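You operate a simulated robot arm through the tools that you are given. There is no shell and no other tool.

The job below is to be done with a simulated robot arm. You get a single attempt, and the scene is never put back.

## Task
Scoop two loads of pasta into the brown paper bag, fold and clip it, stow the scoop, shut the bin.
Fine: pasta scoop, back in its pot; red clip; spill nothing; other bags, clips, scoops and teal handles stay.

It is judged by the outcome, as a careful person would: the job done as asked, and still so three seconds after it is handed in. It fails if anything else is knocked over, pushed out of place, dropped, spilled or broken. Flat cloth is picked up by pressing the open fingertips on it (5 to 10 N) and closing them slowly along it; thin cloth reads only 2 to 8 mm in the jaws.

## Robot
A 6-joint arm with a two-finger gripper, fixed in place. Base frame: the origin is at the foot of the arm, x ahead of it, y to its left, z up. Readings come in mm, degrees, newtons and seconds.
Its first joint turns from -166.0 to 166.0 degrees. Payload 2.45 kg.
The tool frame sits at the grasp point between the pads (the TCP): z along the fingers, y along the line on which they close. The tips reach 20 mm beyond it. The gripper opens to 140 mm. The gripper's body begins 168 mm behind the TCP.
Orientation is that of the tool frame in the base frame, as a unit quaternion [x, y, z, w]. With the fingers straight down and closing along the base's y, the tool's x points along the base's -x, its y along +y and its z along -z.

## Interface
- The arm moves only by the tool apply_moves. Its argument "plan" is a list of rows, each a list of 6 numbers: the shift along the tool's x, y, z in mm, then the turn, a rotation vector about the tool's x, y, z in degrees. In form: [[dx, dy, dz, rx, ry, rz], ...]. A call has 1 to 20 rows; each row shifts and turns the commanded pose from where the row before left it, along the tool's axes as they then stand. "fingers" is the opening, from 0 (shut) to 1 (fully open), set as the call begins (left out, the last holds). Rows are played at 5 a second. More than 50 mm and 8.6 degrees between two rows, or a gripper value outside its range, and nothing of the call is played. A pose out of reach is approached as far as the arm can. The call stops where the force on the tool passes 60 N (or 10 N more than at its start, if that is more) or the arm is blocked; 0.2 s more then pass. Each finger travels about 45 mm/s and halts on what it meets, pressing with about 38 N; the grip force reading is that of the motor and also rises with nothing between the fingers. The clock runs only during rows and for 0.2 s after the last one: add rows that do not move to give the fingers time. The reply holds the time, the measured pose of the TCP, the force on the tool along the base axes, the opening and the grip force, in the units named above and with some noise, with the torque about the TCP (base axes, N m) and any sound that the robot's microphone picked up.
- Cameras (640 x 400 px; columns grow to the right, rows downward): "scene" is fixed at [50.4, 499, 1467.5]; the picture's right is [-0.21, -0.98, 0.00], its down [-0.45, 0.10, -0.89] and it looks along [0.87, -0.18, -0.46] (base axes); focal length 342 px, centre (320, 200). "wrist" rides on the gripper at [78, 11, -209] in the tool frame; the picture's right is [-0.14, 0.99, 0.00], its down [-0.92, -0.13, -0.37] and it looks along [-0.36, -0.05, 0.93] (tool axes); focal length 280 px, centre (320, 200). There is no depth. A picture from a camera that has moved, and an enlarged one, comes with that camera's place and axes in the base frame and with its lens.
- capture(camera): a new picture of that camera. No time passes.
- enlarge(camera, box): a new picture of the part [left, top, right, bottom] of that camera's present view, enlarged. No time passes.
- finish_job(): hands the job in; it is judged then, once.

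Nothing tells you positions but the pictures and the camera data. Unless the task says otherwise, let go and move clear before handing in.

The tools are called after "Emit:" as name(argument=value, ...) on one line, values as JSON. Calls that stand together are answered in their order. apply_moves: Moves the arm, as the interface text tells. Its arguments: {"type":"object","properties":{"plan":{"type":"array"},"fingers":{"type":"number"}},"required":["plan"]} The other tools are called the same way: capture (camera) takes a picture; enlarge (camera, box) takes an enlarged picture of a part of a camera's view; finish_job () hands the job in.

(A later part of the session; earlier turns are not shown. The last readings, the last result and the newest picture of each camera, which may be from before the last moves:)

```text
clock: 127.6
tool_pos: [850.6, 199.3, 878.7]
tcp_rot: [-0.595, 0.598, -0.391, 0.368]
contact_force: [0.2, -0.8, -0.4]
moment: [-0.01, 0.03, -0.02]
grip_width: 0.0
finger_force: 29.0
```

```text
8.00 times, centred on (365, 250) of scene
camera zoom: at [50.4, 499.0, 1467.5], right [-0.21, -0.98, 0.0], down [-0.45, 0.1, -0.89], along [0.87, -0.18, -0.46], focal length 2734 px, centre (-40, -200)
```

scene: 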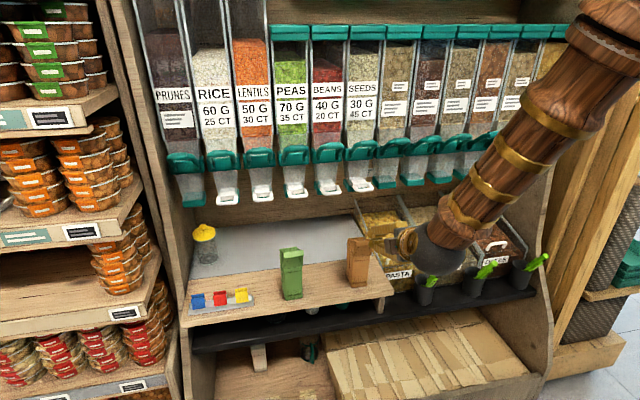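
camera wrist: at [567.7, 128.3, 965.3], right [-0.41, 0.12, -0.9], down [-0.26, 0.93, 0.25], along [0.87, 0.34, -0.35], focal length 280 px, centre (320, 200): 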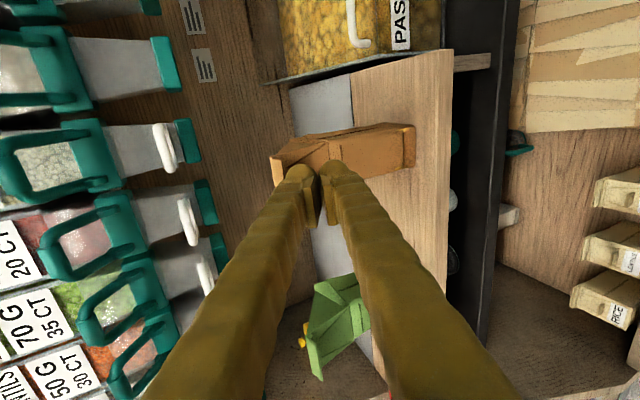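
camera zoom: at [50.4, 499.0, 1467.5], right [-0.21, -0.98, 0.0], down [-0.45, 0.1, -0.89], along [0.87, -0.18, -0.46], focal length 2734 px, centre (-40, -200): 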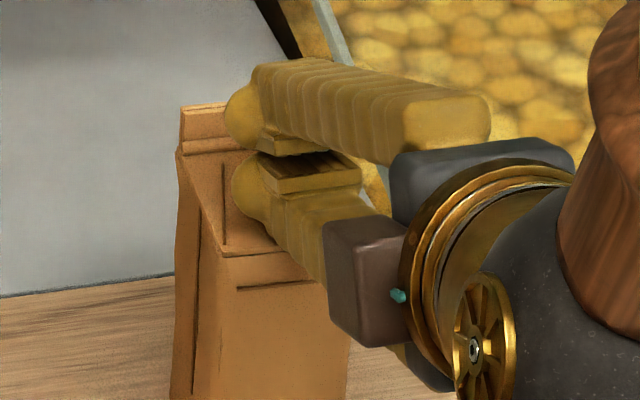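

The flap has snapped shut over the mouth by itself. I'll back away and look.

Emit:
apply_moves(plan=[[0, -6, -4, 0, 0, 0], [0, -6, -15, 0, 0, 0], [0, -10, -25, 0, 0, 0], [0, -20, -30, 0, 0, 0], [0, -20, -30, 0, 0, 0], [0, 0, 0, 0, 0, 0]])

Emit:
enlarge(camera="wrist", box=[240, 60, 480, 260])

Emit:
enlarge(camera="scene", box=[335, 225, 395, 275])

Emit:
capture(camera="scene")

```text
clock: 129.0
tool_pos: [782.4, 204.5, 977.2]
tcp_rot: [-0.594, 0.599, -0.392, 0.368]
contact_force: [0.7, 0.0, 0.3]
moment: [0.0, 0.04, 0.01]
grip_width: 0.0
finger_force: 29.5
```

```text
2.00 times, centred on (360, 160) of wrist
camera zoom: at [585.1, 133.4, 1057.7], right [-0.42, 0.12, -0.9], down [-0.26, 0.93, 0.25], along [0.87, 0.34, -0.36], focal length 561 px, centre (240, 280)
```

zoom: 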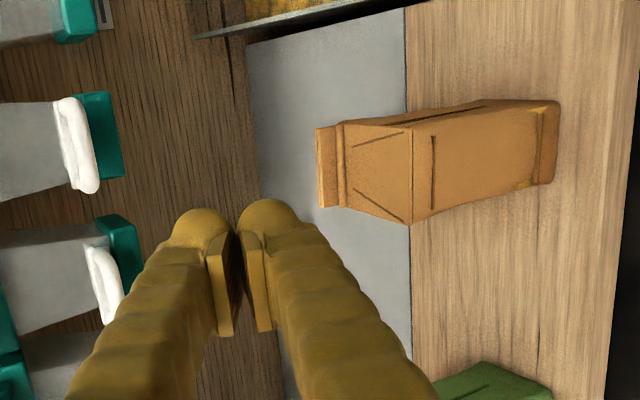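

```text
8.00 times, centred on (365, 250) of scene
camera zoom: at [50.4, 499.0, 1467.5], right [-0.21, -0.98, 0.0], down [-0.45, 0.1, -0.89], along [0.87, -0.18, -0.46], focal length 2734 px, centre (-40, -200)
```

zoom: 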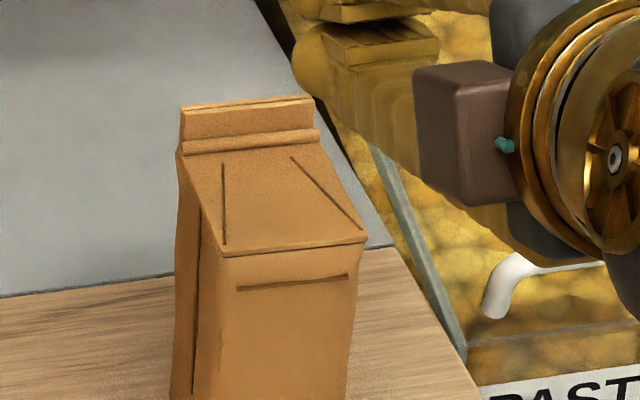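

```text
taken
```

scene: 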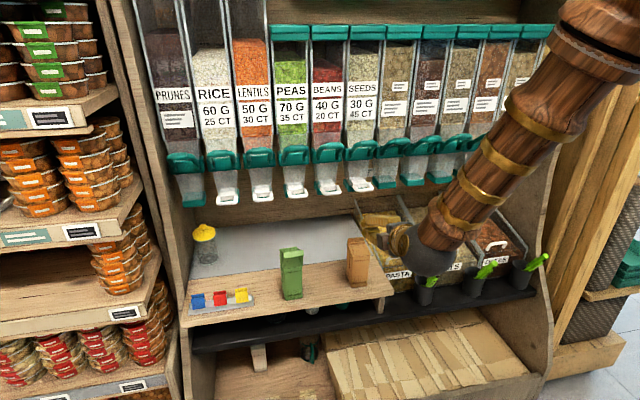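

The flap is folded, and its strip now stands against the back panel as a ridge (x ≈ 914, y 170–224, top z ≈ 856). That ridge is where the clip goes. Next I'll turn upright and rotate the gripper to inspect the red clip.

Emit:
apply_moves(plan=[[0, 0, 0, -8, 0, 0], [0, 0, 0, -8, 0, 0], [0, 0, 0, -8, 0, 0], [0, 0, 0, -8, 0, 0], [0, 0, 0, -8, 0, 0], [0, 0, 0, -8, 0, 0], [0, 0, 0, -8, 0, 0], [0, 0, 0, -8, 0, 0], [0, 0, -40, 0, 0, 0], [0, 0, 0, 0, 0, 8.4], [0, 0, 0, 0, 0, 8.4], [0, 0, 0, 0, 0, 8.4], [0, 0, 0, 0, 0, 8.4], [0, 0, 0, 0, 0, 8.4], [0, 0, 0, 0, 0, 8.4], [0, 0, 0, 0, 0, 8.4], [0, 0, 0, 0, 0, 8.4], [0, 0, 0, 0, 0, 8.4], [0, 0, 0, 0, 0, 8.4]], fingers=0.3)

Emit:
capture(camera="wrist")

```text
clock: 133.0
tool_pos: [781.1, 205.3, 1018.7]
tcp_rot: [-0.04, 0.999, -0.012, 0.009]
contact_force: [-0.4, 0.5, -0.6]
moment: [-0.02, -0.06, 0.0]
grip_width: 42.1
finger_force: 0.1
```

```text
taken
camera wrist: at [698.3, 215.0, 1225.4], right [0.06, 1.0, -0.02], down [0.92, -0.04, 0.39], along [0.38, -0.04, -0.92], focal length 280 px, centre (320, 200)
```

wrist: 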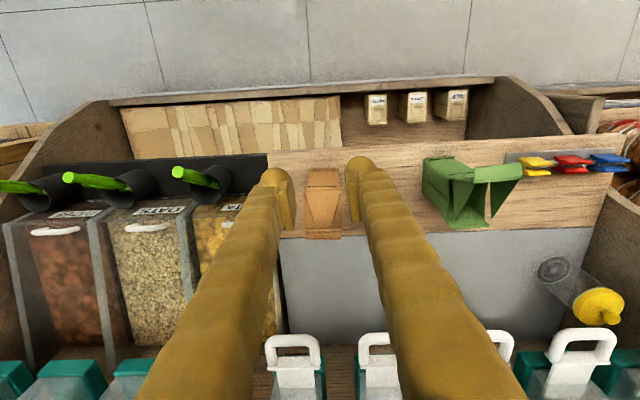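

Emit:
apply_moves(plan=[[-0.6, 39.4, 0, 0, 0, 0], [-0.6, 39.4, 0, 0, 0, 0], [-0.6, 39.4, 0, 0, 0, 0], [-0.6, 39.4, 0, 0, 0, 0], [-0.6, 39.4, 0, 0, 0, 0], [-0.6, 39.4, 0, 0, 0, 0], [-0.6, 39.4, 0, 0, 0, 0], [-0.6, 39.4, 0, 0, 0, 0], [0, 0, 0, 0, 0, 0]], fingers=1.0)

Emit:
capture(camera="wrist")

Emit:
enlarge(camera="wrist", box=[300, 120, 460, 220])

```text
clock: 135.0
tool_pos: [758.9, 518.0, 1008.2]
tcp_rot: [-0.041, 0.999, -0.013, 0.009]
contact_force: [0.5, -0.3, 0.1]
moment: [-0.04, 0.03, -0.04]
grip_width: 140.1
finger_force: 0.0
```

```text
taken
camera wrist: at [675.9, 527.6, 1215.9], right [0.06, 1.0, -0.02], down [0.92, -0.04, 0.39], along [0.38, -0.04, -0.92], focal length 280 px, centre (320, 200)
```

wrist: 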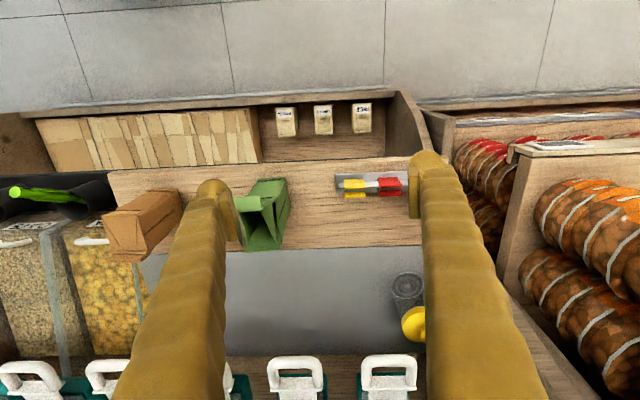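

```text
4.00 times, centred on (380, 170) of wrist
camera zoom: at [675.9, 527.6, 1215.9], right [0.06, 1.0, -0.02], down [0.92, -0.04, 0.39], along [0.38, -0.04, -0.92], focal length 1122 px, centre (80, 320)
```

zoom: 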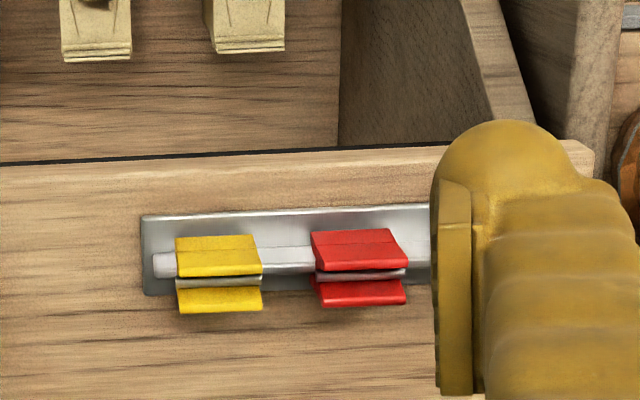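

I can see the clips: two plates with a pivot, jaws down on the rail, squeeze handles on top. I'll turn the gripper to close along x and tilt it toward the red clip for a closer look.

Emit:
apply_moves(plan=[[0, 0, 0, 0, 0, 7.9], [0, 0, 0, 0, 0, 7.9], [0, 0, 0, 0, 0, 7.9], [0, 0, 0, 0, 0, 7.9], [0, 0, 0, 0, 0, 7.9], [0, 0, 0, 0, 0, 7.9], [0, 0, 0, 0, 0, 7.9], [0, 0, 0, 0, 0, 7.9], [0, 0, 0, 0, 0, 7.9], [0, 0, 0, 0, 0, 7.9], [0, 0, 0, 0, 0, 7.9], [0, 0, 0, 0, 0, 7.9], [0, 0, 0, 0, 8.25, 0], [0, 0, 0, 0, 8.25, 0], [0, 0, 0, 0, 8.25, 0], [0, 0, 0, 0, 8.25, 0], [0, 0, 0, -5, 0, 0], [0, 0, 0, -5, 0, 0], [0, 0, 0, 0, 0, 0]], fingers=0.4)

Emit:
capture(camera="wrist")

Emit:
capture(camera="scene")

```text
clock: 139.0
tool_pos: [761.1, 520.2, 1010.0]
tcp_rot: [0.692, 0.662, 0.257, -0.127]
contact_force: [-0.6, 0.5, -1.0]
moment: [-0.01, 0.0, 0.0]
grip_width: 56.3
finger_force: 0.0
```

```text
taken
camera wrist: at [729.9, 478.4, 1226.8], right [0.97, -0.21, 0.09], down [-0.19, -0.96, -0.2], along [0.13, 0.17, -0.98], focal length 280 px, centre (320, 200)
```

wrist: 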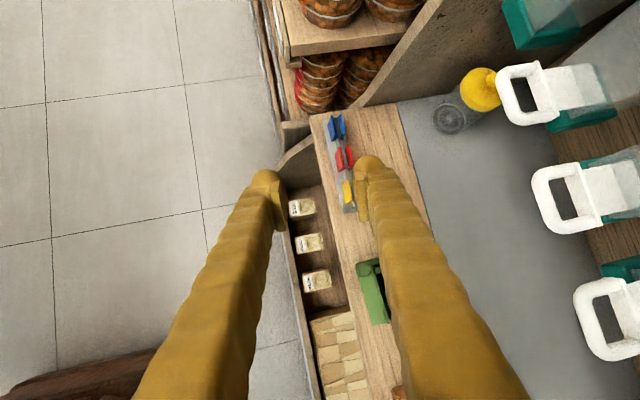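

```text
taken
```

scene: 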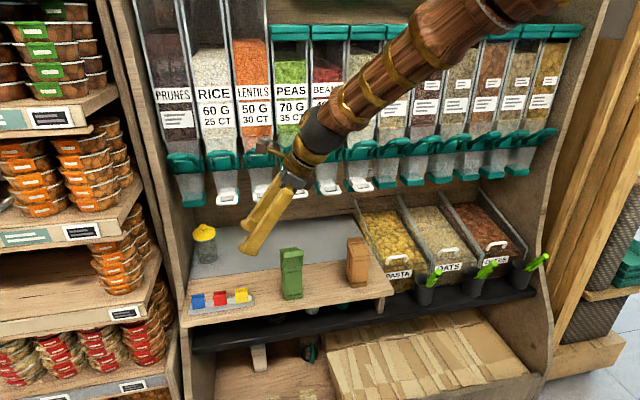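

Emit:
enlarge(camera="wrist", box=[300, 100, 400, 220])

```text
3.33 times, centred on (350, 160) of wrist
camera zoom: at [729.9, 478.4, 1226.8], right [0.97, -0.21, 0.09], down [-0.19, -0.96, -0.2], along [0.13, 0.17, -0.98], focal length 935 px, centre (220, 333)
```

zoom: 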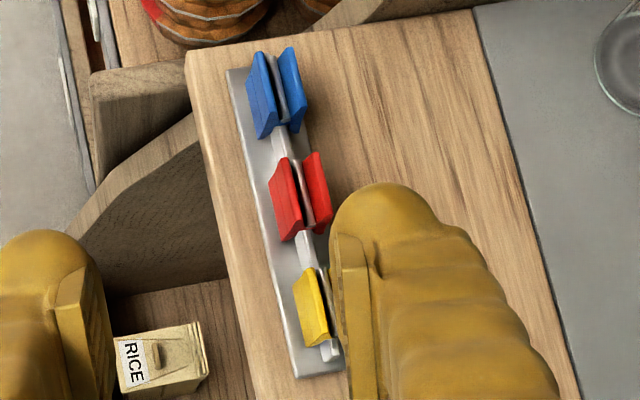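

The red clip's handle tops are at x 849–865 (about 16 mm apart), y 610–648, z ≈ 757. I'll straighten the pitch for a square squeeze and move to a stand-off above it.

Emit:
apply_moves(plan=[[0, 0, 0, 4.5, 0, 0], [0, 0, 0, 4.5, 0, 0], [-7.3, 14.4, 30.6, 0, 0, 0], [-7.3, 14.4, 30.6, 0, 0, 0], [-7.3, 14.4, 30.6, 0, 0, 0], [-7.3, 14.4, 30.6, 0, 0, 0], [-7.3, 14.4, 30.6, 0, 0, 0], [-7.3, 14.4, 30.6, 0, 0, 0], [0, 0, 0, 0, 0, 0]], fingers=0.32)

Emit:
capture(camera="wrist")

Emit:
enlarge(camera="wrist", box=[240, 90, 400, 210])

Emit:
enlarge(camera="scene", box=[180, 240, 300, 330])

```text
clock: 141.0
tool_pos: [853.8, 576.3, 831.6]
tcp_rot: [0.681, 0.68, 0.205, -0.181]
contact_force: [-1.3, -0.1, 0.1]
moment: [0.01, 0.02, 0.01]
grip_width: 44.8
finger_force: 0.1
```

```text
taken
camera wrist: at [856.2, 533.9, 1050.6], right [0.99, -0.13, -0.04], down [-0.13, -0.98, -0.17], along [-0.02, 0.18, -0.98], focal length 280 px, centre (320, 200)
```

wrist: 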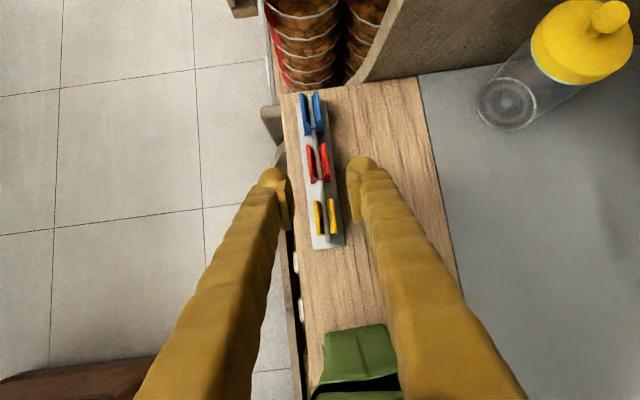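

```text
3.33 times, centred on (320, 150) of wrist
camera zoom: at [856.2, 533.9, 1050.6], right [0.99, -0.13, -0.04], down [-0.13, -0.98, -0.17], along [-0.02, 0.18, -0.98], focal length 935 px, centre (320, 367)
```

zoom: 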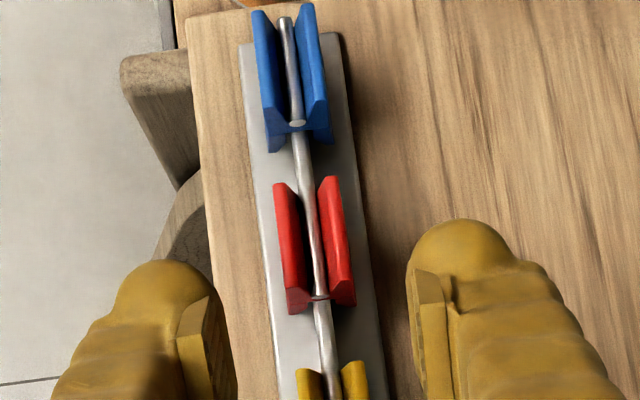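

```text
4.44 times, centred on (240, 285) of scene
camera zoom: at [50.4, 499.0, 1467.5], right [-0.21, -0.98, 0.0], down [-0.45, 0.1, -0.89], along [0.87, -0.18, -0.46], focal length 1519 px, centre (676, -178)
```

zoom: 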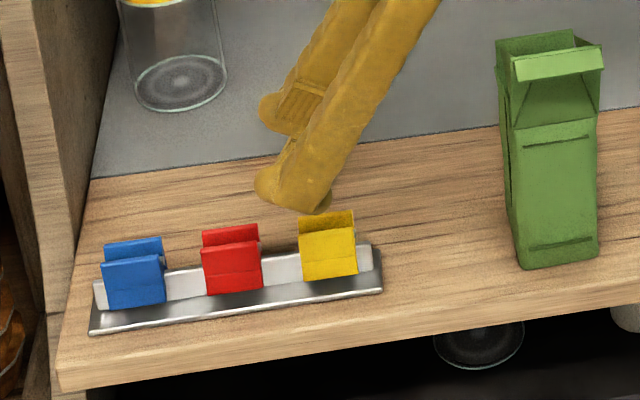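

A very clear top view: the red clip is centred at (854, 629), handles 22 mm apart at the top. I'll advance with a small correction.

Emit:
apply_moves(plan=[[0.7, -0.7, 17, 0, 0, 0], [0.7, -0.7, 17, 0, 0, 0], [0.7, -0.7, 16, 0, 0, 0], [0, 0, 0, 0, 0, 0]])

Emit:
enlarge(camera="wrist", box=[240, 90, 400, 210])

Emit:
enlarge(camera="scene", box=[180, 260, 270, 330])

```text
clock: 142.0
tool_pos: [852.5, 605.1, 791.7]
tcp_rot: [0.681, 0.679, 0.205, -0.181]
contact_force: [-0.3, 0.4, 0.3]
moment: [0.02, -0.01, -0.01]
grip_width: 44.9
finger_force: 0.0
```

```text
3.33 times, centred on (320, 150) of wrist
camera zoom: at [855.9, 562.7, 1010.0], right [0.99, -0.13, -0.04], down [-0.13, -0.98, -0.17], along [-0.02, 0.18, -0.98], focal length 935 px, centre (320, 367)
```

zoom: 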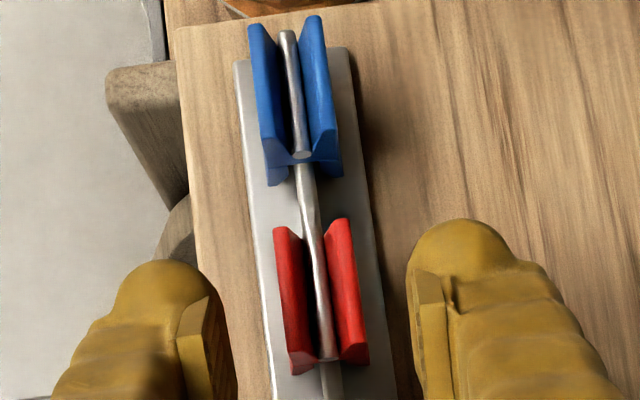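

```text
5.71 times, centred on (225, 295) of scene
camera zoom: at [50.4, 499.0, 1467.5], right [-0.21, -0.98, 0.0], down [-0.45, 0.1, -0.89], along [0.87, -0.18, -0.46], focal length 1953 px, centre (863, -343)
```

zoom: 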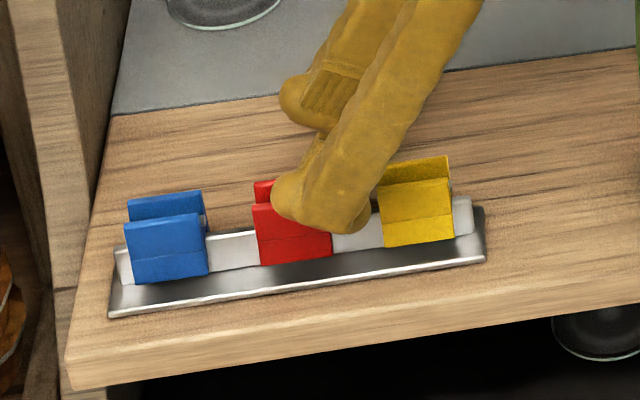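

Emit:
apply_moves(plan=[[0.3, 0, 10, 0, 0, 0], [0.3, 0, 10, 0, 0, 0], [0.3, 0, 10, 0, 0, 0], [0, 0, 0, 0, 0, 0]])

Emit:
enlarge(camera="wrist", box=[240, 110, 400, 230])

Emit:
enlarge(camera="scene", box=[180, 260, 270, 330])

```text
clock: 143.0
tool_pos: [854.6, 622.5, 765.5]
tcp_rot: [0.68, 0.68, 0.205, -0.181]
contact_force: [-0.3, 0.2, 0.0]
moment: [0.01, -0.02, 0.01]
grip_width: 44.8
finger_force: 0.1
```

```text
3.33 times, centred on (320, 170) of wrist
camera zoom: at [856.4, 579.8, 985.6], right [0.99, -0.13, -0.04], down [-0.13, -0.98, -0.17], along [-0.02, 0.18, -0.98], focal length 935 px, centre (320, 300)
```

zoom: 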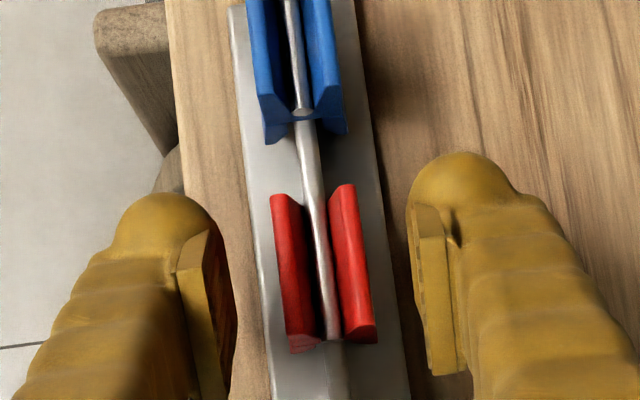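

```text
5.71 times, centred on (225, 295) of scene
camera zoom: at [50.4, 499.0, 1467.5], right [-0.21, -0.98, 0.0], down [-0.45, 0.1, -0.89], along [0.87, -0.18, -0.46], focal length 1953 px, centre (863, -343)
```

zoom: 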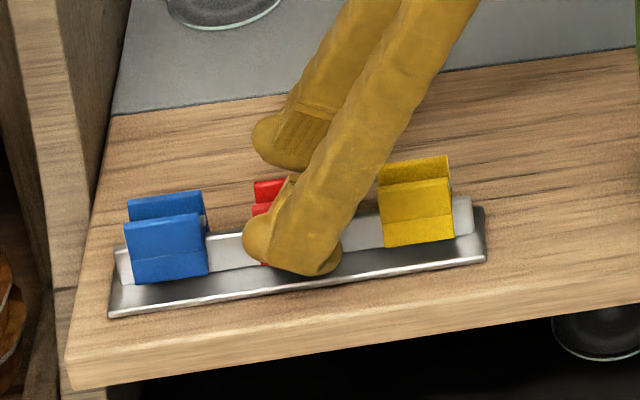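

The fingers straddle the red clip's handles with clear gaps to the other clips. Squeezing.

Emit:
apply_moves(plan=[[0, 0, 0, 0, 0, 0], [0, 0, 0, 0, 0, 0], [0, 0, 0, 0, 0, 0], [0, 0, 0, 0, 0, 0], [0, 0, 0, 0, 0, 0]], fingers=0.0)

Emit:
enlarge(camera="wrist", box=[240, 110, 400, 230])

Emit:
enlarge(camera="scene", box=[180, 260, 270, 330])

```text
clock: 144.2
tool_pos: [854.1, 623.3, 766.0]
tcp_rot: [0.68, 0.68, 0.205, -0.181]
contact_force: [0.1, -0.5, 0.2]
moment: [0.01, -0.01, -0.01]
grip_width: 18.1
finger_force: 38.1
```

```text
3.33 times, centred on (320, 170) of wrist
camera zoom: at [856.5, 579.7, 985.7], right [0.99, -0.13, -0.04], down [-0.13, -0.98, -0.17], along [-0.02, 0.18, -0.98], focal length 935 px, centre (320, 300)
```

zoom: 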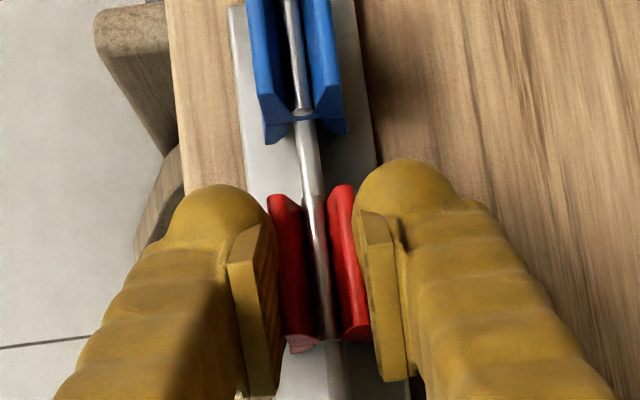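

```text
5.71 times, centred on (225, 295) of scene
camera zoom: at [50.4, 499.0, 1467.5], right [-0.21, -0.98, 0.0], down [-0.45, 0.1, -0.89], along [0.87, -0.18, -0.46], focal length 1953 px, centre (863, -343)
```

zoom: 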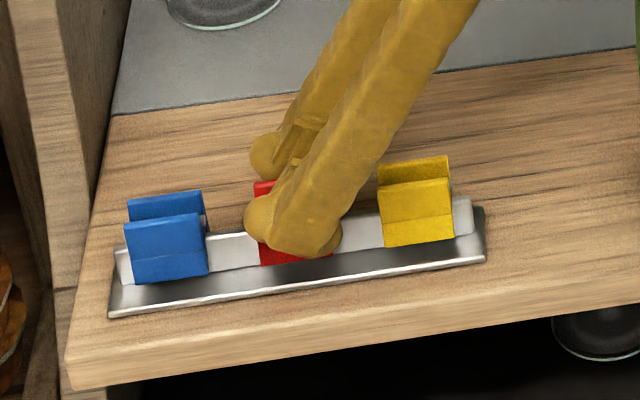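

Gripped at 18 mm with full force. I'll lift a few millimetres straight up and check that the rack stays put.

Emit:
apply_moves(plan=[[1.6, 0, -2.55, 0, 0, 0], [1.6, 0, -2.55, 0, 0, 0], [0, 0, 0, 0, 0, 0]])

Emit:
enlarge(camera="wrist", box=[240, 110, 400, 230])

Emit:
enlarge(camera="scene", box=[180, 260, 270, 330])

```text
clock: 145.0
tool_pos: [852.4, 622.0, 772.1]
tcp_rot: [0.68, 0.68, 0.205, -0.18]
contact_force: [-0.1, -0.3, 0.5]
moment: [-0.01, -0.02, -0.02]
grip_width: 18.1
finger_force: 38.1
```

```text
3.33 times, centred on (320, 170) of wrist
camera zoom: at [855.7, 579.8, 991.8], right [0.99, -0.13, -0.04], down [-0.13, -0.98, -0.17], along [-0.02, 0.18, -0.98], focal length 935 px, centre (320, 300)
```

zoom: 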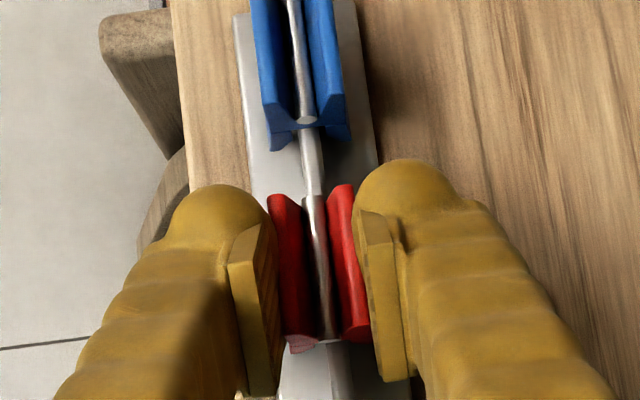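

```text
5.71 times, centred on (225, 295) of scene
camera zoom: at [50.4, 499.0, 1467.5], right [-0.21, -0.98, 0.0], down [-0.45, 0.1, -0.89], along [0.87, -0.18, -0.46], focal length 1953 px, centre (863, -343)
```

zoom: 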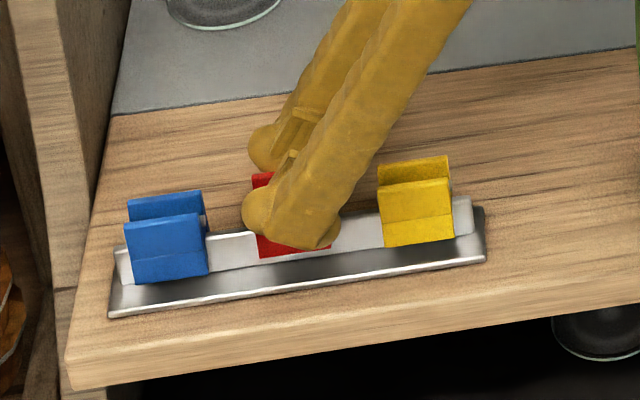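

The clip comes free and the rack stays in place. I'll lift well clear.

Emit:
apply_moves(plan=[[3.2, 0.2, -5.1, 0, 0, 0], [6.3, 0.4, -10.2, 0, 0, 0], [8, 0.5, -12.8, 0, 0, 0], [10.5, 0.6, -17, 0, 0, 0], [10.5, 0.6, -17, 0, 0, 0], [10.5, 0.6, -17, 0, 0, 0], [10.5, 0.6, -17, 0, 0, 0], [10.5, 0.6, -17, 0, 0, 0], [10.5, 0.6, -17, 0, 0, 0], [10.5, 0.6, -17, 0, 0, 0], [10.5, 0.6, -17, 0, 0, 0], [0, 0, 0, 0, 0, 0]])

Emit:
capture(camera="wrist")

Emit:
enlarge(camera="scene", box=[170, 160, 300, 330])

```text
clock: 147.6
tool_pos: [855.0, 623.5, 966.0]
tcp_rot: [0.68, 0.68, 0.205, -0.18]
contact_force: [0.0, -0.3, -0.2]
moment: [-0.01, -0.03, 0.01]
grip_width: 18.1
finger_force: 37.8
```

```text
taken
camera wrist: at [856.6, 580.8, 1184.7], right [0.99, -0.13, -0.04], down [-0.13, -0.98, -0.17], along [-0.02, 0.18, -0.98], focal length 280 px, centre (320, 200)
```

wrist: 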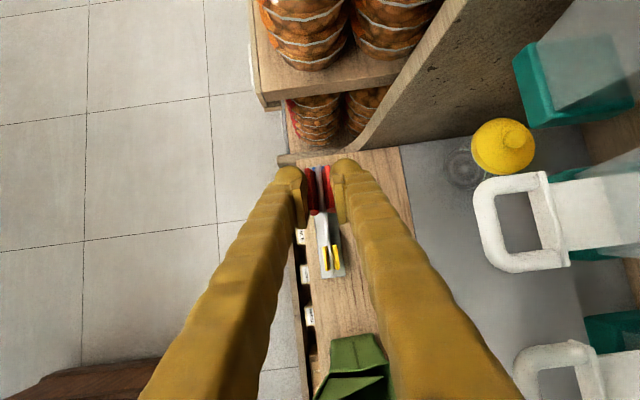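

```text
2.35 times, centred on (235, 245) of scene
camera zoom: at [50.4, 499.0, 1467.5], right [-0.21, -0.98, 0.0], down [-0.45, 0.1, -0.89], along [0.87, -0.18, -0.46], focal length 804 px, centre (520, 94)
```

zoom: 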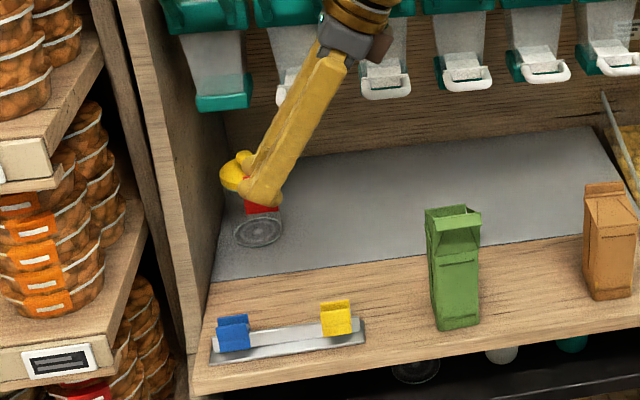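

Now I'll carry the clip in front of the green bag, over to the brown bag.

Emit:
apply_moves(plan=[[0.2, -20, -0.7, 0, 0, 0], [0.3, -30, -1, 0, 0, 0], [0.3, -25, -0.8, 0, 0, 0], [-13, 0.2, -8, 0, 0, 0], [-26.6, 0.36, -16.4, 0, 0, 0], [-26.6, 0.36, -16.4, 0, 0, 0], [-26.6, 0.36, -16.4, 0, 0, 0], [-26.6, 0.36, -16.4, 0, 0, 0], [-26.6, 0.36, -16.4, 0, 0, 0], [-26.6, 0.36, -16.4, 0, 0, 0], [-26.6, 0.36, -16.4, 0, 0, 0], [-26.6, 0.36, -16.4, 0, 0, 0], [-26.6, 0.36, -16.4, 0, 0, 0], [-26.6, 0.36, -16.4, 0, 0, 0], [-26.6, 0.36, -16.4, 0, 0, 0], [-26.6, 0.36, -16.4, 0, 0, 0], [-26.6, 0.36, -16.4, 0, 0, 0], [-7, 0.1, -4.3, 0, 0, 0], [0, 0, 0, 0, 0, 0]])

Emit:
capture(camera="wrist")

Emit:
capture(camera="scene")

Emit:
enlarge(camera="scene", box=[310, 180, 400, 290])

```text
clock: 151.6
tool_pos: [779.1, 193.4, 964.8]
tcp_rot: [0.681, 0.68, 0.204, -0.181]
contact_force: [0.0, -0.4, 0.0]
moment: [-0.01, 0.0, 0.0]
grip_width: 18.1
finger_force: 38.0
```

```text
taken
camera wrist: at [781.2, 150.2, 1184.8], right [0.99, -0.13, -0.04], down [-0.13, -0.98, -0.17], along [-0.02, 0.18, -0.98], focal length 280 px, centre (320, 200)
```

wrist: 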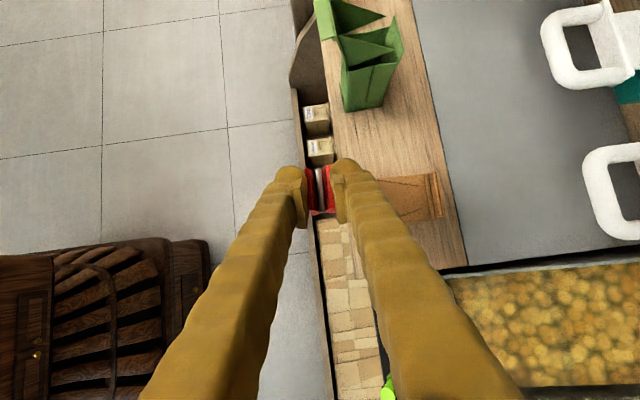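

```text
taken
```

scene: 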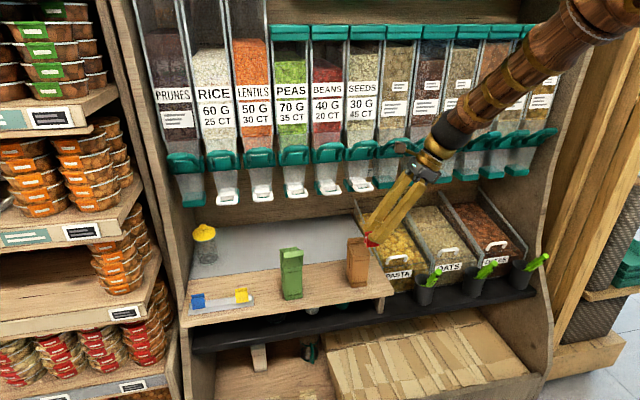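

```text
3.64 times, centred on (355, 235) of scene
camera zoom: at [50.4, 499.0, 1467.5], right [-0.21, -0.98, 0.0], down [-0.45, 0.1, -0.89], along [0.87, -0.18, -0.46], focal length 1243 px, centre (193, 73)
```

zoom: 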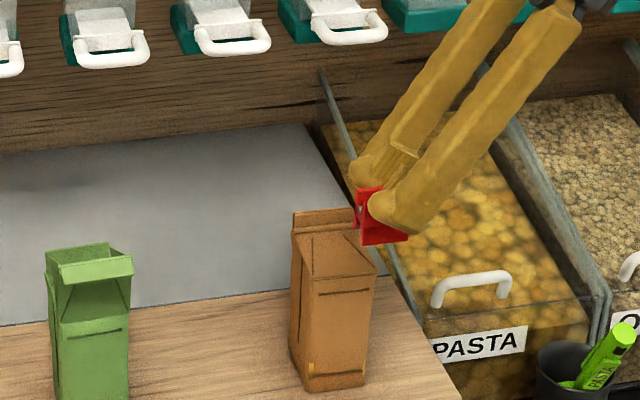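

Emit:
enlarge(camera="wrist", box=[350, 150, 470, 240])

Emit:
enlarge(camera="wrist", box=[280, 150, 360, 230])

Emit:
enlarge(camera="scene", box=[340, 220, 380, 255])

```text
4.44 times, centred on (410, 195) of wrist
camera zoom: at [781.2, 150.2, 1184.8], right [0.99, -0.13, -0.04], down [-0.13, -0.98, -0.17], along [-0.02, 0.18, -0.98], focal length 1246 px, centre (-80, 222)
```

zoom: 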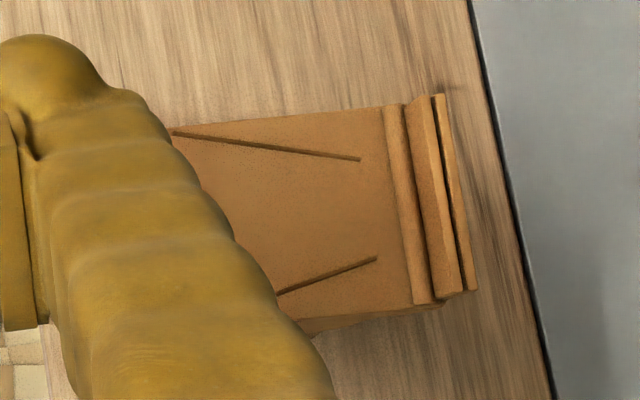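

```text
5.00 times, centred on (320, 190) of wrist
camera zoom: at [781.2, 150.2, 1184.8], right [0.99, -0.13, -0.04], down [-0.13, -0.98, -0.17], along [-0.02, 0.18, -0.98], focal length 1402 px, centre (320, 250)
```

zoom: 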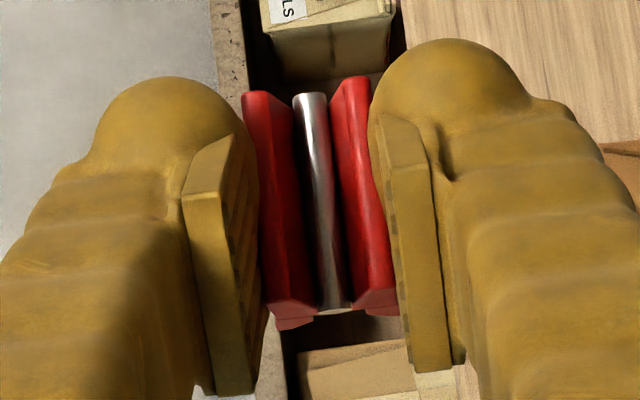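

```text
11.43 times, centred on (360, 238) of scene
camera zoom: at [50.4, 499.0, 1467.5], right [-0.21, -0.98, 0.0], down [-0.45, 0.1, -0.89], along [0.87, -0.18, -0.46], focal length 3905 px, centre (-137, -229)
```

zoom: 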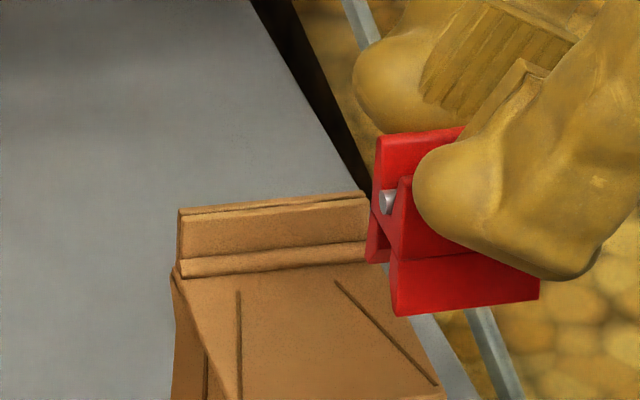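

The picture is very clear. The ridge centre is x ≈ 914.5 at y ≈ 198, with its top at z ≈ 856. The clip's jaws are open about 20 mm, with their bottoms 40 mm below the TCP. I'll pitch slightly so the gripper body clears the dispensers, then check.

Emit:
apply_moves(plan=[[0, 0, 0, -3.5, 0, 0], [0, 0, 0, -3.5, 0, 0], [0, 0, 0, 0, 0, 0]])

Emit:
enlarge(camera="scene", box=[340, 220, 380, 255])

Emit:
capture(camera="wrist")

```text
clock: 152.4
tool_pos: [779.0, 192.4, 966.3]
tcp_rot: [0.69, 0.666, 0.246, -0.138]
contact_force: [-0.1, -0.2, 0.0]
moment: [0.01, -0.03, -0.03]
grip_width: 18.4
finger_force: 38.0
```

```text
11.43 times, centred on (360, 238) of scene
camera zoom: at [50.4, 499.0, 1467.5], right [-0.21, -0.98, 0.0], down [-0.45, 0.1, -0.89], along [0.87, -0.18, -0.46], focal length 3905 px, centre (-137, -229)
```

zoom: 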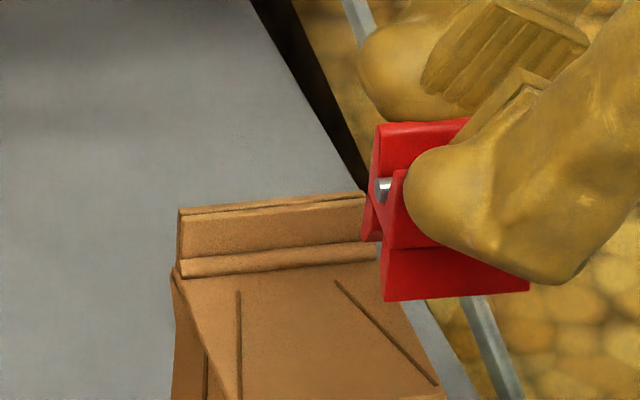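

```text
taken
camera wrist: at [756.3, 150.6, 1184.2], right [0.98, -0.19, 0.06], down [-0.18, -0.97, -0.19], along [0.1, 0.17, -0.98], focal length 280 px, centre (320, 200)
```

wrist: 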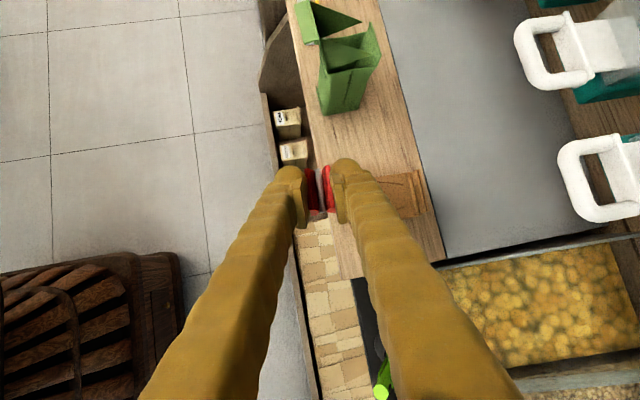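

Emit:
apply_moves(plan=[[-12, -3.1, 19.3, 0, 0, 0], [-12, -3.1, 19.3, 0, 0, 0], [-0.2, 19.7, 3.1, 0, 0, 0], [-0.2, 19.7, 3.1, 0, 0, 0], [-0.2, 19.7, 3.1, 0, 0, 0], [-0.2, 19.7, 3.1, 0, 0, 0], [-0.2, 19.7, 3.1, 0, 0, 0], [0, 0, 0, 0, 0, 0]])

Emit:
capture(camera="wrist")

Emit:
enlarge(camera="wrist", box=[280, 140, 400, 240])

Emit:
enlarge(camera="scene", box=[330, 190, 400, 260])

```text
clock: 154.2
tool_pos: [879.9, 193.0, 920.1]
tcp_rot: [0.69, 0.666, 0.246, -0.139]
contact_force: [0.2, -0.1, 0.0]
moment: [0.04, -0.01, 0.01]
grip_width: 18.2
finger_force: 38.1
```

```text
taken
camera wrist: at [856.4, 150.0, 1137.8], right [0.98, -0.19, 0.06], down [-0.18, -0.97, -0.19], along [0.1, 0.17, -0.98], focal length 280 px, centre (320, 200)
```

wrist: 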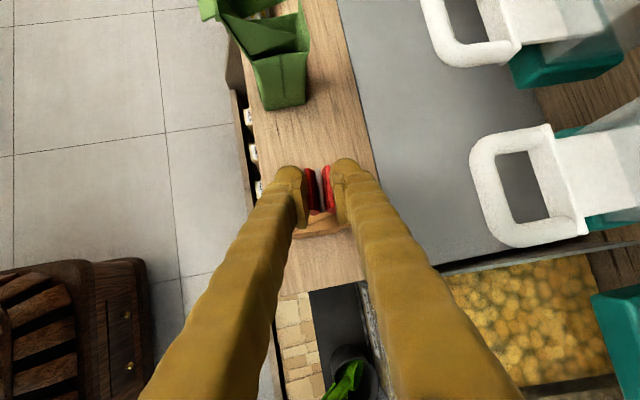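

```text
4.00 times, centred on (340, 190) of wrist
camera zoom: at [856.4, 150.0, 1137.8], right [0.98, -0.19, 0.06], down [-0.18, -0.97, -0.19], along [0.1, 0.17, -0.98], focal length 1122 px, centre (240, 240)
```

zoom: 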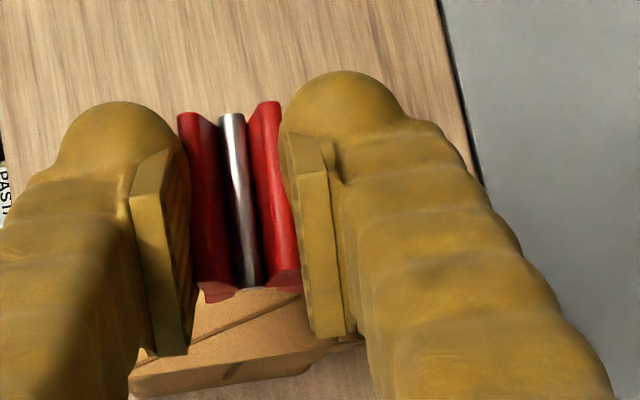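

```text
5.71 times, centred on (365, 225) of scene
camera zoom: at [50.4, 499.0, 1467.5], right [-0.21, -0.98, 0.0], down [-0.45, 0.1, -0.89], along [0.87, -0.18, -0.46], focal length 1953 px, centre (63, 57)
```

zoom: 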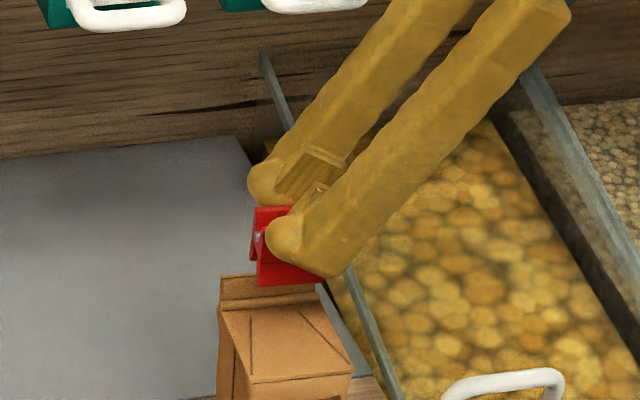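

Emit:
apply_moves(plan=[[-0.2, 11, 1.7, 0, 0, 0], [-0.2, 11, 1.7, 0, 0, 0], [-0.2, 9.5, 1.5, 0, 0, 0], [0, 0, 0, 0, 0, 0]])

Emit:
enlarge(camera="wrist", box=[280, 140, 400, 240])

Emit:
enlarge(camera="scene", box=[340, 215, 380, 250])

Emit:
capture(camera="scene")

```text
clock: 155.2
tool_pos: [910.3, 192.4, 918.3]
tcp_rot: [0.691, 0.666, 0.246, -0.138]
contact_force: [0.2, -0.4, -0.3]
moment: [0.0, -0.02, 0.01]
grip_width: 18.2
finger_force: 37.9
```

```text
4.00 times, centred on (340, 190) of wrist
camera zoom: at [887.7, 150.4, 1137.0], right [0.98, -0.19, 0.06], down [-0.18, -0.97, -0.19], along [0.1, 0.17, -0.98], focal length 1122 px, centre (240, 240)
```

zoom: 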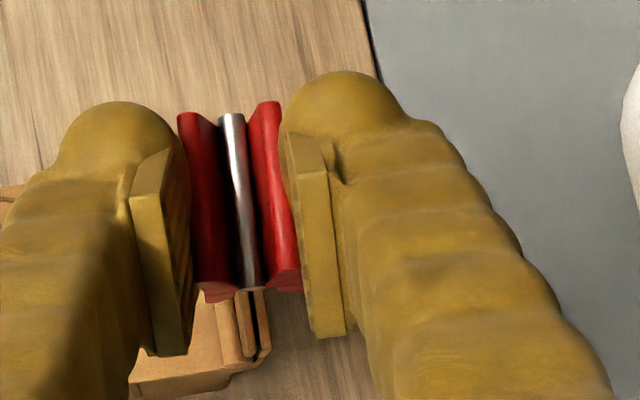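

```text
11.43 times, centred on (360, 232) of scene
camera zoom: at [50.4, 499.0, 1467.5], right [-0.21, -0.98, 0.0], down [-0.45, 0.1, -0.89], along [0.87, -0.18, -0.46], focal length 3905 px, centre (-137, -171)
```

zoom: 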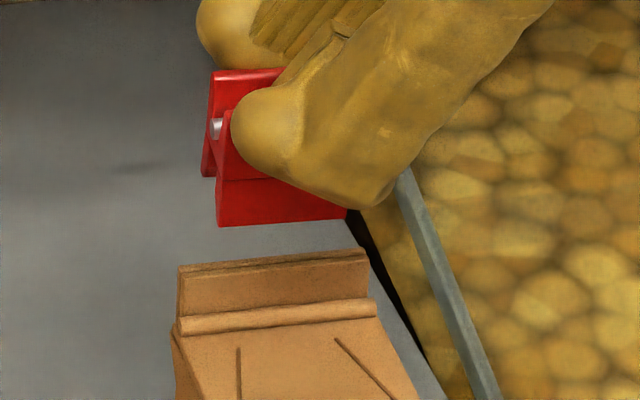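

```text
taken
```

scene: 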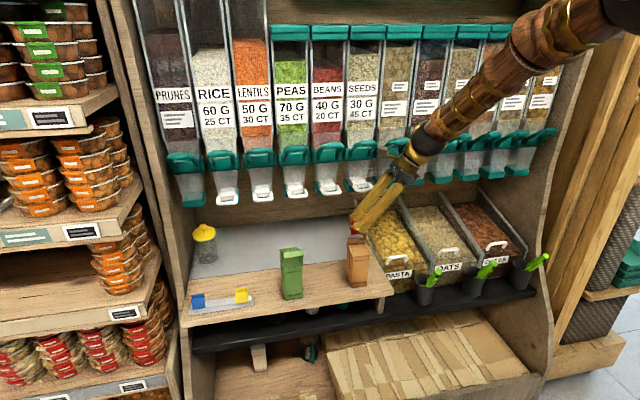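

The jaws line up with the ridge: jaw centre x ≈ 915.2 against 915.8. I'll lower until the jaws are just entering over the ridge, then check.

Emit:
apply_moves(plan=[[-2.6, -0.1, 4.2, 0, 0, 0], [-2.6, -0.7, 4.2, 0, 0, 0], [-2.6, -0.7, 4.2, 0, 0, 0], [0, 0, 0, 0, 0, 0]])

Emit:
enlarge(camera="scene", box=[340, 215, 380, 250])

Emit:
enlarge(camera="wrist", box=[280, 140, 400, 240])

```text
clock: 156.2
tool_pos: [911.4, 192.4, 904.8]
tcp_rot: [0.69, 0.666, 0.245, -0.138]
contact_force: [-0.5, -0.2, 0.4]
moment: [0.01, 0.03, 0.04]
grip_width: 18.1
finger_force: 37.5
```

```text
11.43 times, centred on (360, 232) of scene
camera zoom: at [50.4, 499.0, 1467.5], right [-0.21, -0.98, 0.0], down [-0.45, 0.1, -0.89], along [0.87, -0.18, -0.46], focal length 3905 px, centre (-137, -171)
```

zoom: 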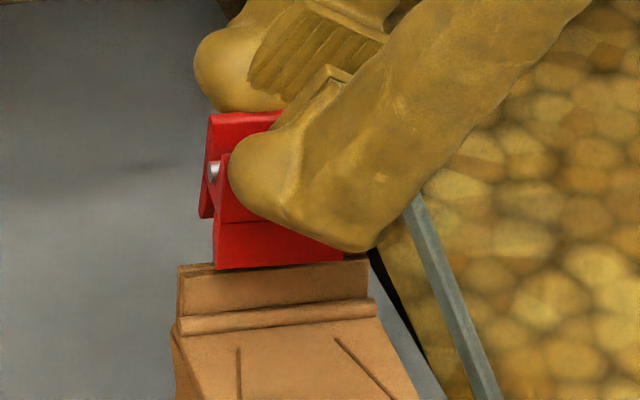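

```text
4.00 times, centred on (340, 190) of wrist
camera zoom: at [888.6, 150.2, 1122.6], right [0.98, -0.19, 0.06], down [-0.18, -0.97, -0.19], along [0.1, 0.17, -0.98], focal length 1122 px, centre (240, 240)
```

zoom: 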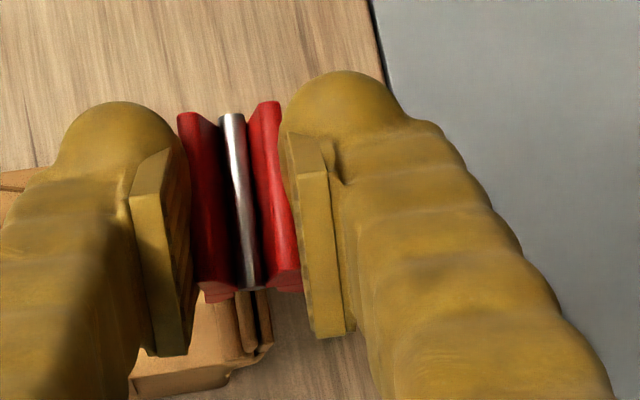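

Emit:
apply_moves(plan=[[-2.6, -0.5, 4.2, 0, 0, 0], [-2.6, -0.5, 4.2, 0, 0, 0], [0, 0, 0, 0, 0, 0]])

Emit:
enlarge(camera="scene", box=[340, 215, 380, 250])

Emit:
enlarge(camera="wrist", box=[280, 140, 400, 240])

```text
clock: 157.0
tool_pos: [912.4, 192.8, 894.3]
tcp_rot: [0.69, 0.667, 0.246, -0.138]
contact_force: [-0.3, 0.2, -0.2]
moment: [0.0, -0.02, 0.03]
grip_width: 18.1
finger_force: 38.1
```

```text
11.43 times, centred on (360, 232) of scene
camera zoom: at [50.4, 499.0, 1467.5], right [-0.21, -0.98, 0.0], down [-0.45, 0.1, -0.89], along [0.87, -0.18, -0.46], focal length 3905 px, centre (-137, -171)
```

zoom: 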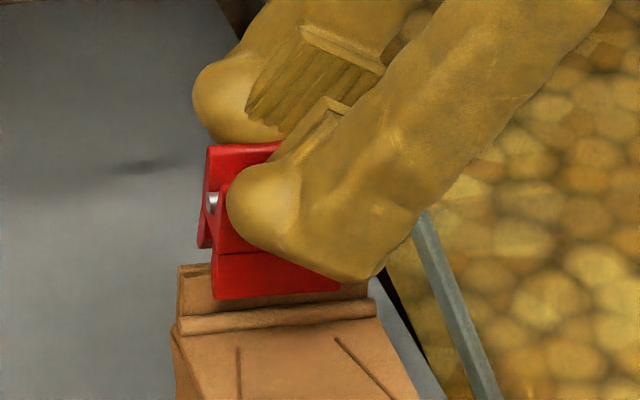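

```text
4.00 times, centred on (340, 190) of wrist
camera zoom: at [889.1, 150.1, 1112.2], right [0.98, -0.19, 0.06], down [-0.18, -0.97, -0.19], along [0.1, 0.17, -0.98], focal length 1122 px, centre (240, 240)
```

zoom: 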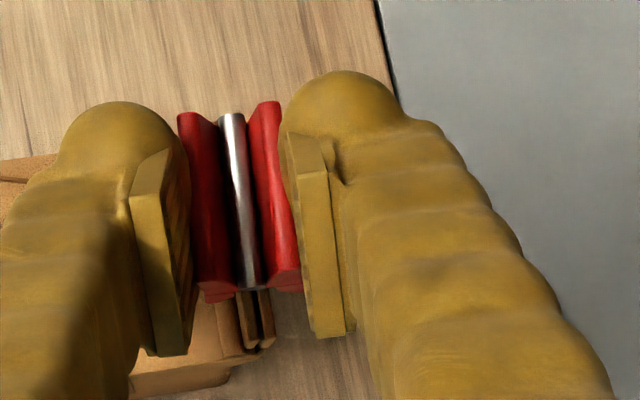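

The jaws are right at the ridge top. The tool pitch added about 3.6° of yaw to the clip, so I'll rise slightly, correct the yaw, and shift 2.5 mm toward the back before lowering.

Emit:
apply_moves(plan=[[1.6, 0.4, -2.5, 0, 0, 0], [0, 1.2, 0.2, 0.95, 0.25, -1.5], [0, 1.2, 0.2, 0.95, 0.25, -1.5], [0, 0, 0, 0, 0, 0]])

Emit:
enlarge(camera="scene", box=[340, 215, 380, 250])

Emit:
enlarge(camera="wrist", box=[280, 140, 400, 240])

```text
clock: 158.0
tool_pos: [914.2, 193.0, 898.0]
tcp_rot: [0.669, 0.687, 0.242, -0.146]
contact_force: [0.3, 0.0, -0.5]
moment: [-0.03, 0.01, 0.01]
grip_width: 18.3
finger_force: 38.5
```

```text
11.43 times, centred on (360, 232) of scene
camera zoom: at [50.4, 499.0, 1467.5], right [-0.21, -0.98, 0.0], down [-0.45, 0.1, -0.89], along [0.87, -0.18, -0.46], focal length 3905 px, centre (-137, -171)
```

zoom: 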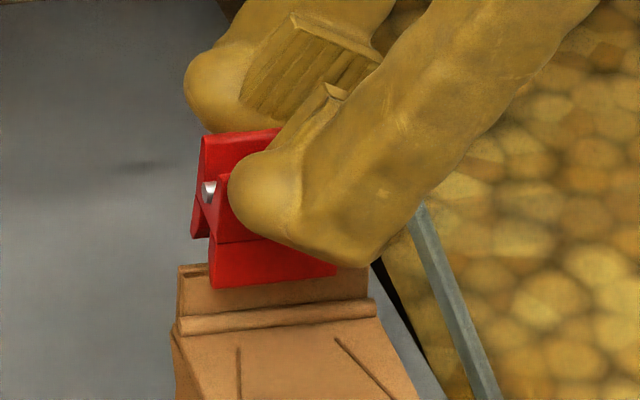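

```text
4.00 times, centred on (340, 190) of wrist
camera zoom: at [893.9, 149.6, 1115.5], right [0.99, -0.13, 0.06], down [-0.11, -0.98, -0.19], along [0.09, 0.18, -0.98], focal length 1122 px, centre (240, 240)
```

zoom: 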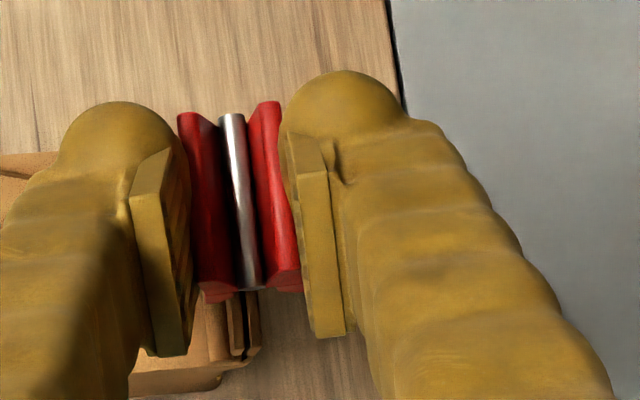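

Emit:
apply_moves(plan=[[0, -1.6, -0.2, 0, 0, 0], [0, -1.6, -0.2, 0, 0, 0], [-2.1, -0.55, 3.4, 0, 0, 0], [0, 0, 0, 0, 0, 0]])

Emit:
enlarge(camera="scene", box=[340, 215, 380, 250])

Emit:
enlarge(camera="wrist", box=[280, 140, 400, 240])

```text
clock: 159.0
tool_pos: [911.4, 192.1, 894.0]
tcp_rot: [0.67, 0.687, 0.241, -0.146]
contact_force: [-0.4, -1.1, -0.2]
moment: [0.01, -0.01, -0.01]
grip_width: 18.1
finger_force: 37.9
```

```text
11.43 times, centred on (360, 232) of scene
camera zoom: at [50.4, 499.0, 1467.5], right [-0.21, -0.98, 0.0], down [-0.45, 0.1, -0.89], along [0.87, -0.18, -0.46], focal length 3905 px, centre (-137, -171)
```

zoom: 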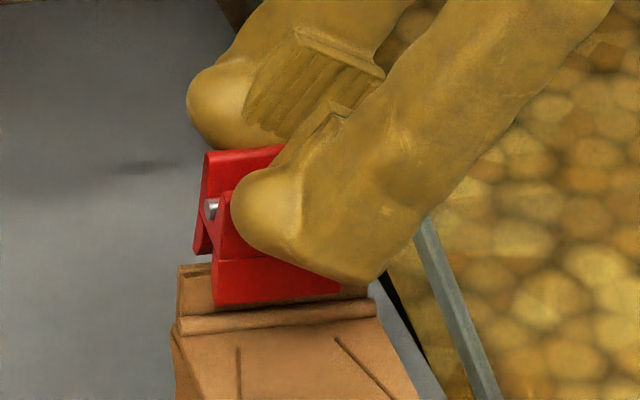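

```text
4.00 times, centred on (340, 190) of wrist
camera zoom: at [890.9, 149.5, 1112.0], right [0.99, -0.13, 0.06], down [-0.11, -0.98, -0.19], along [0.08, 0.18, -0.98], focal length 1122 px, centre (240, 240)
```

zoom: 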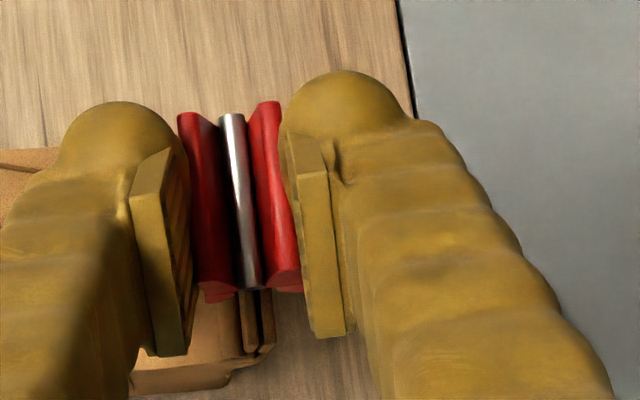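

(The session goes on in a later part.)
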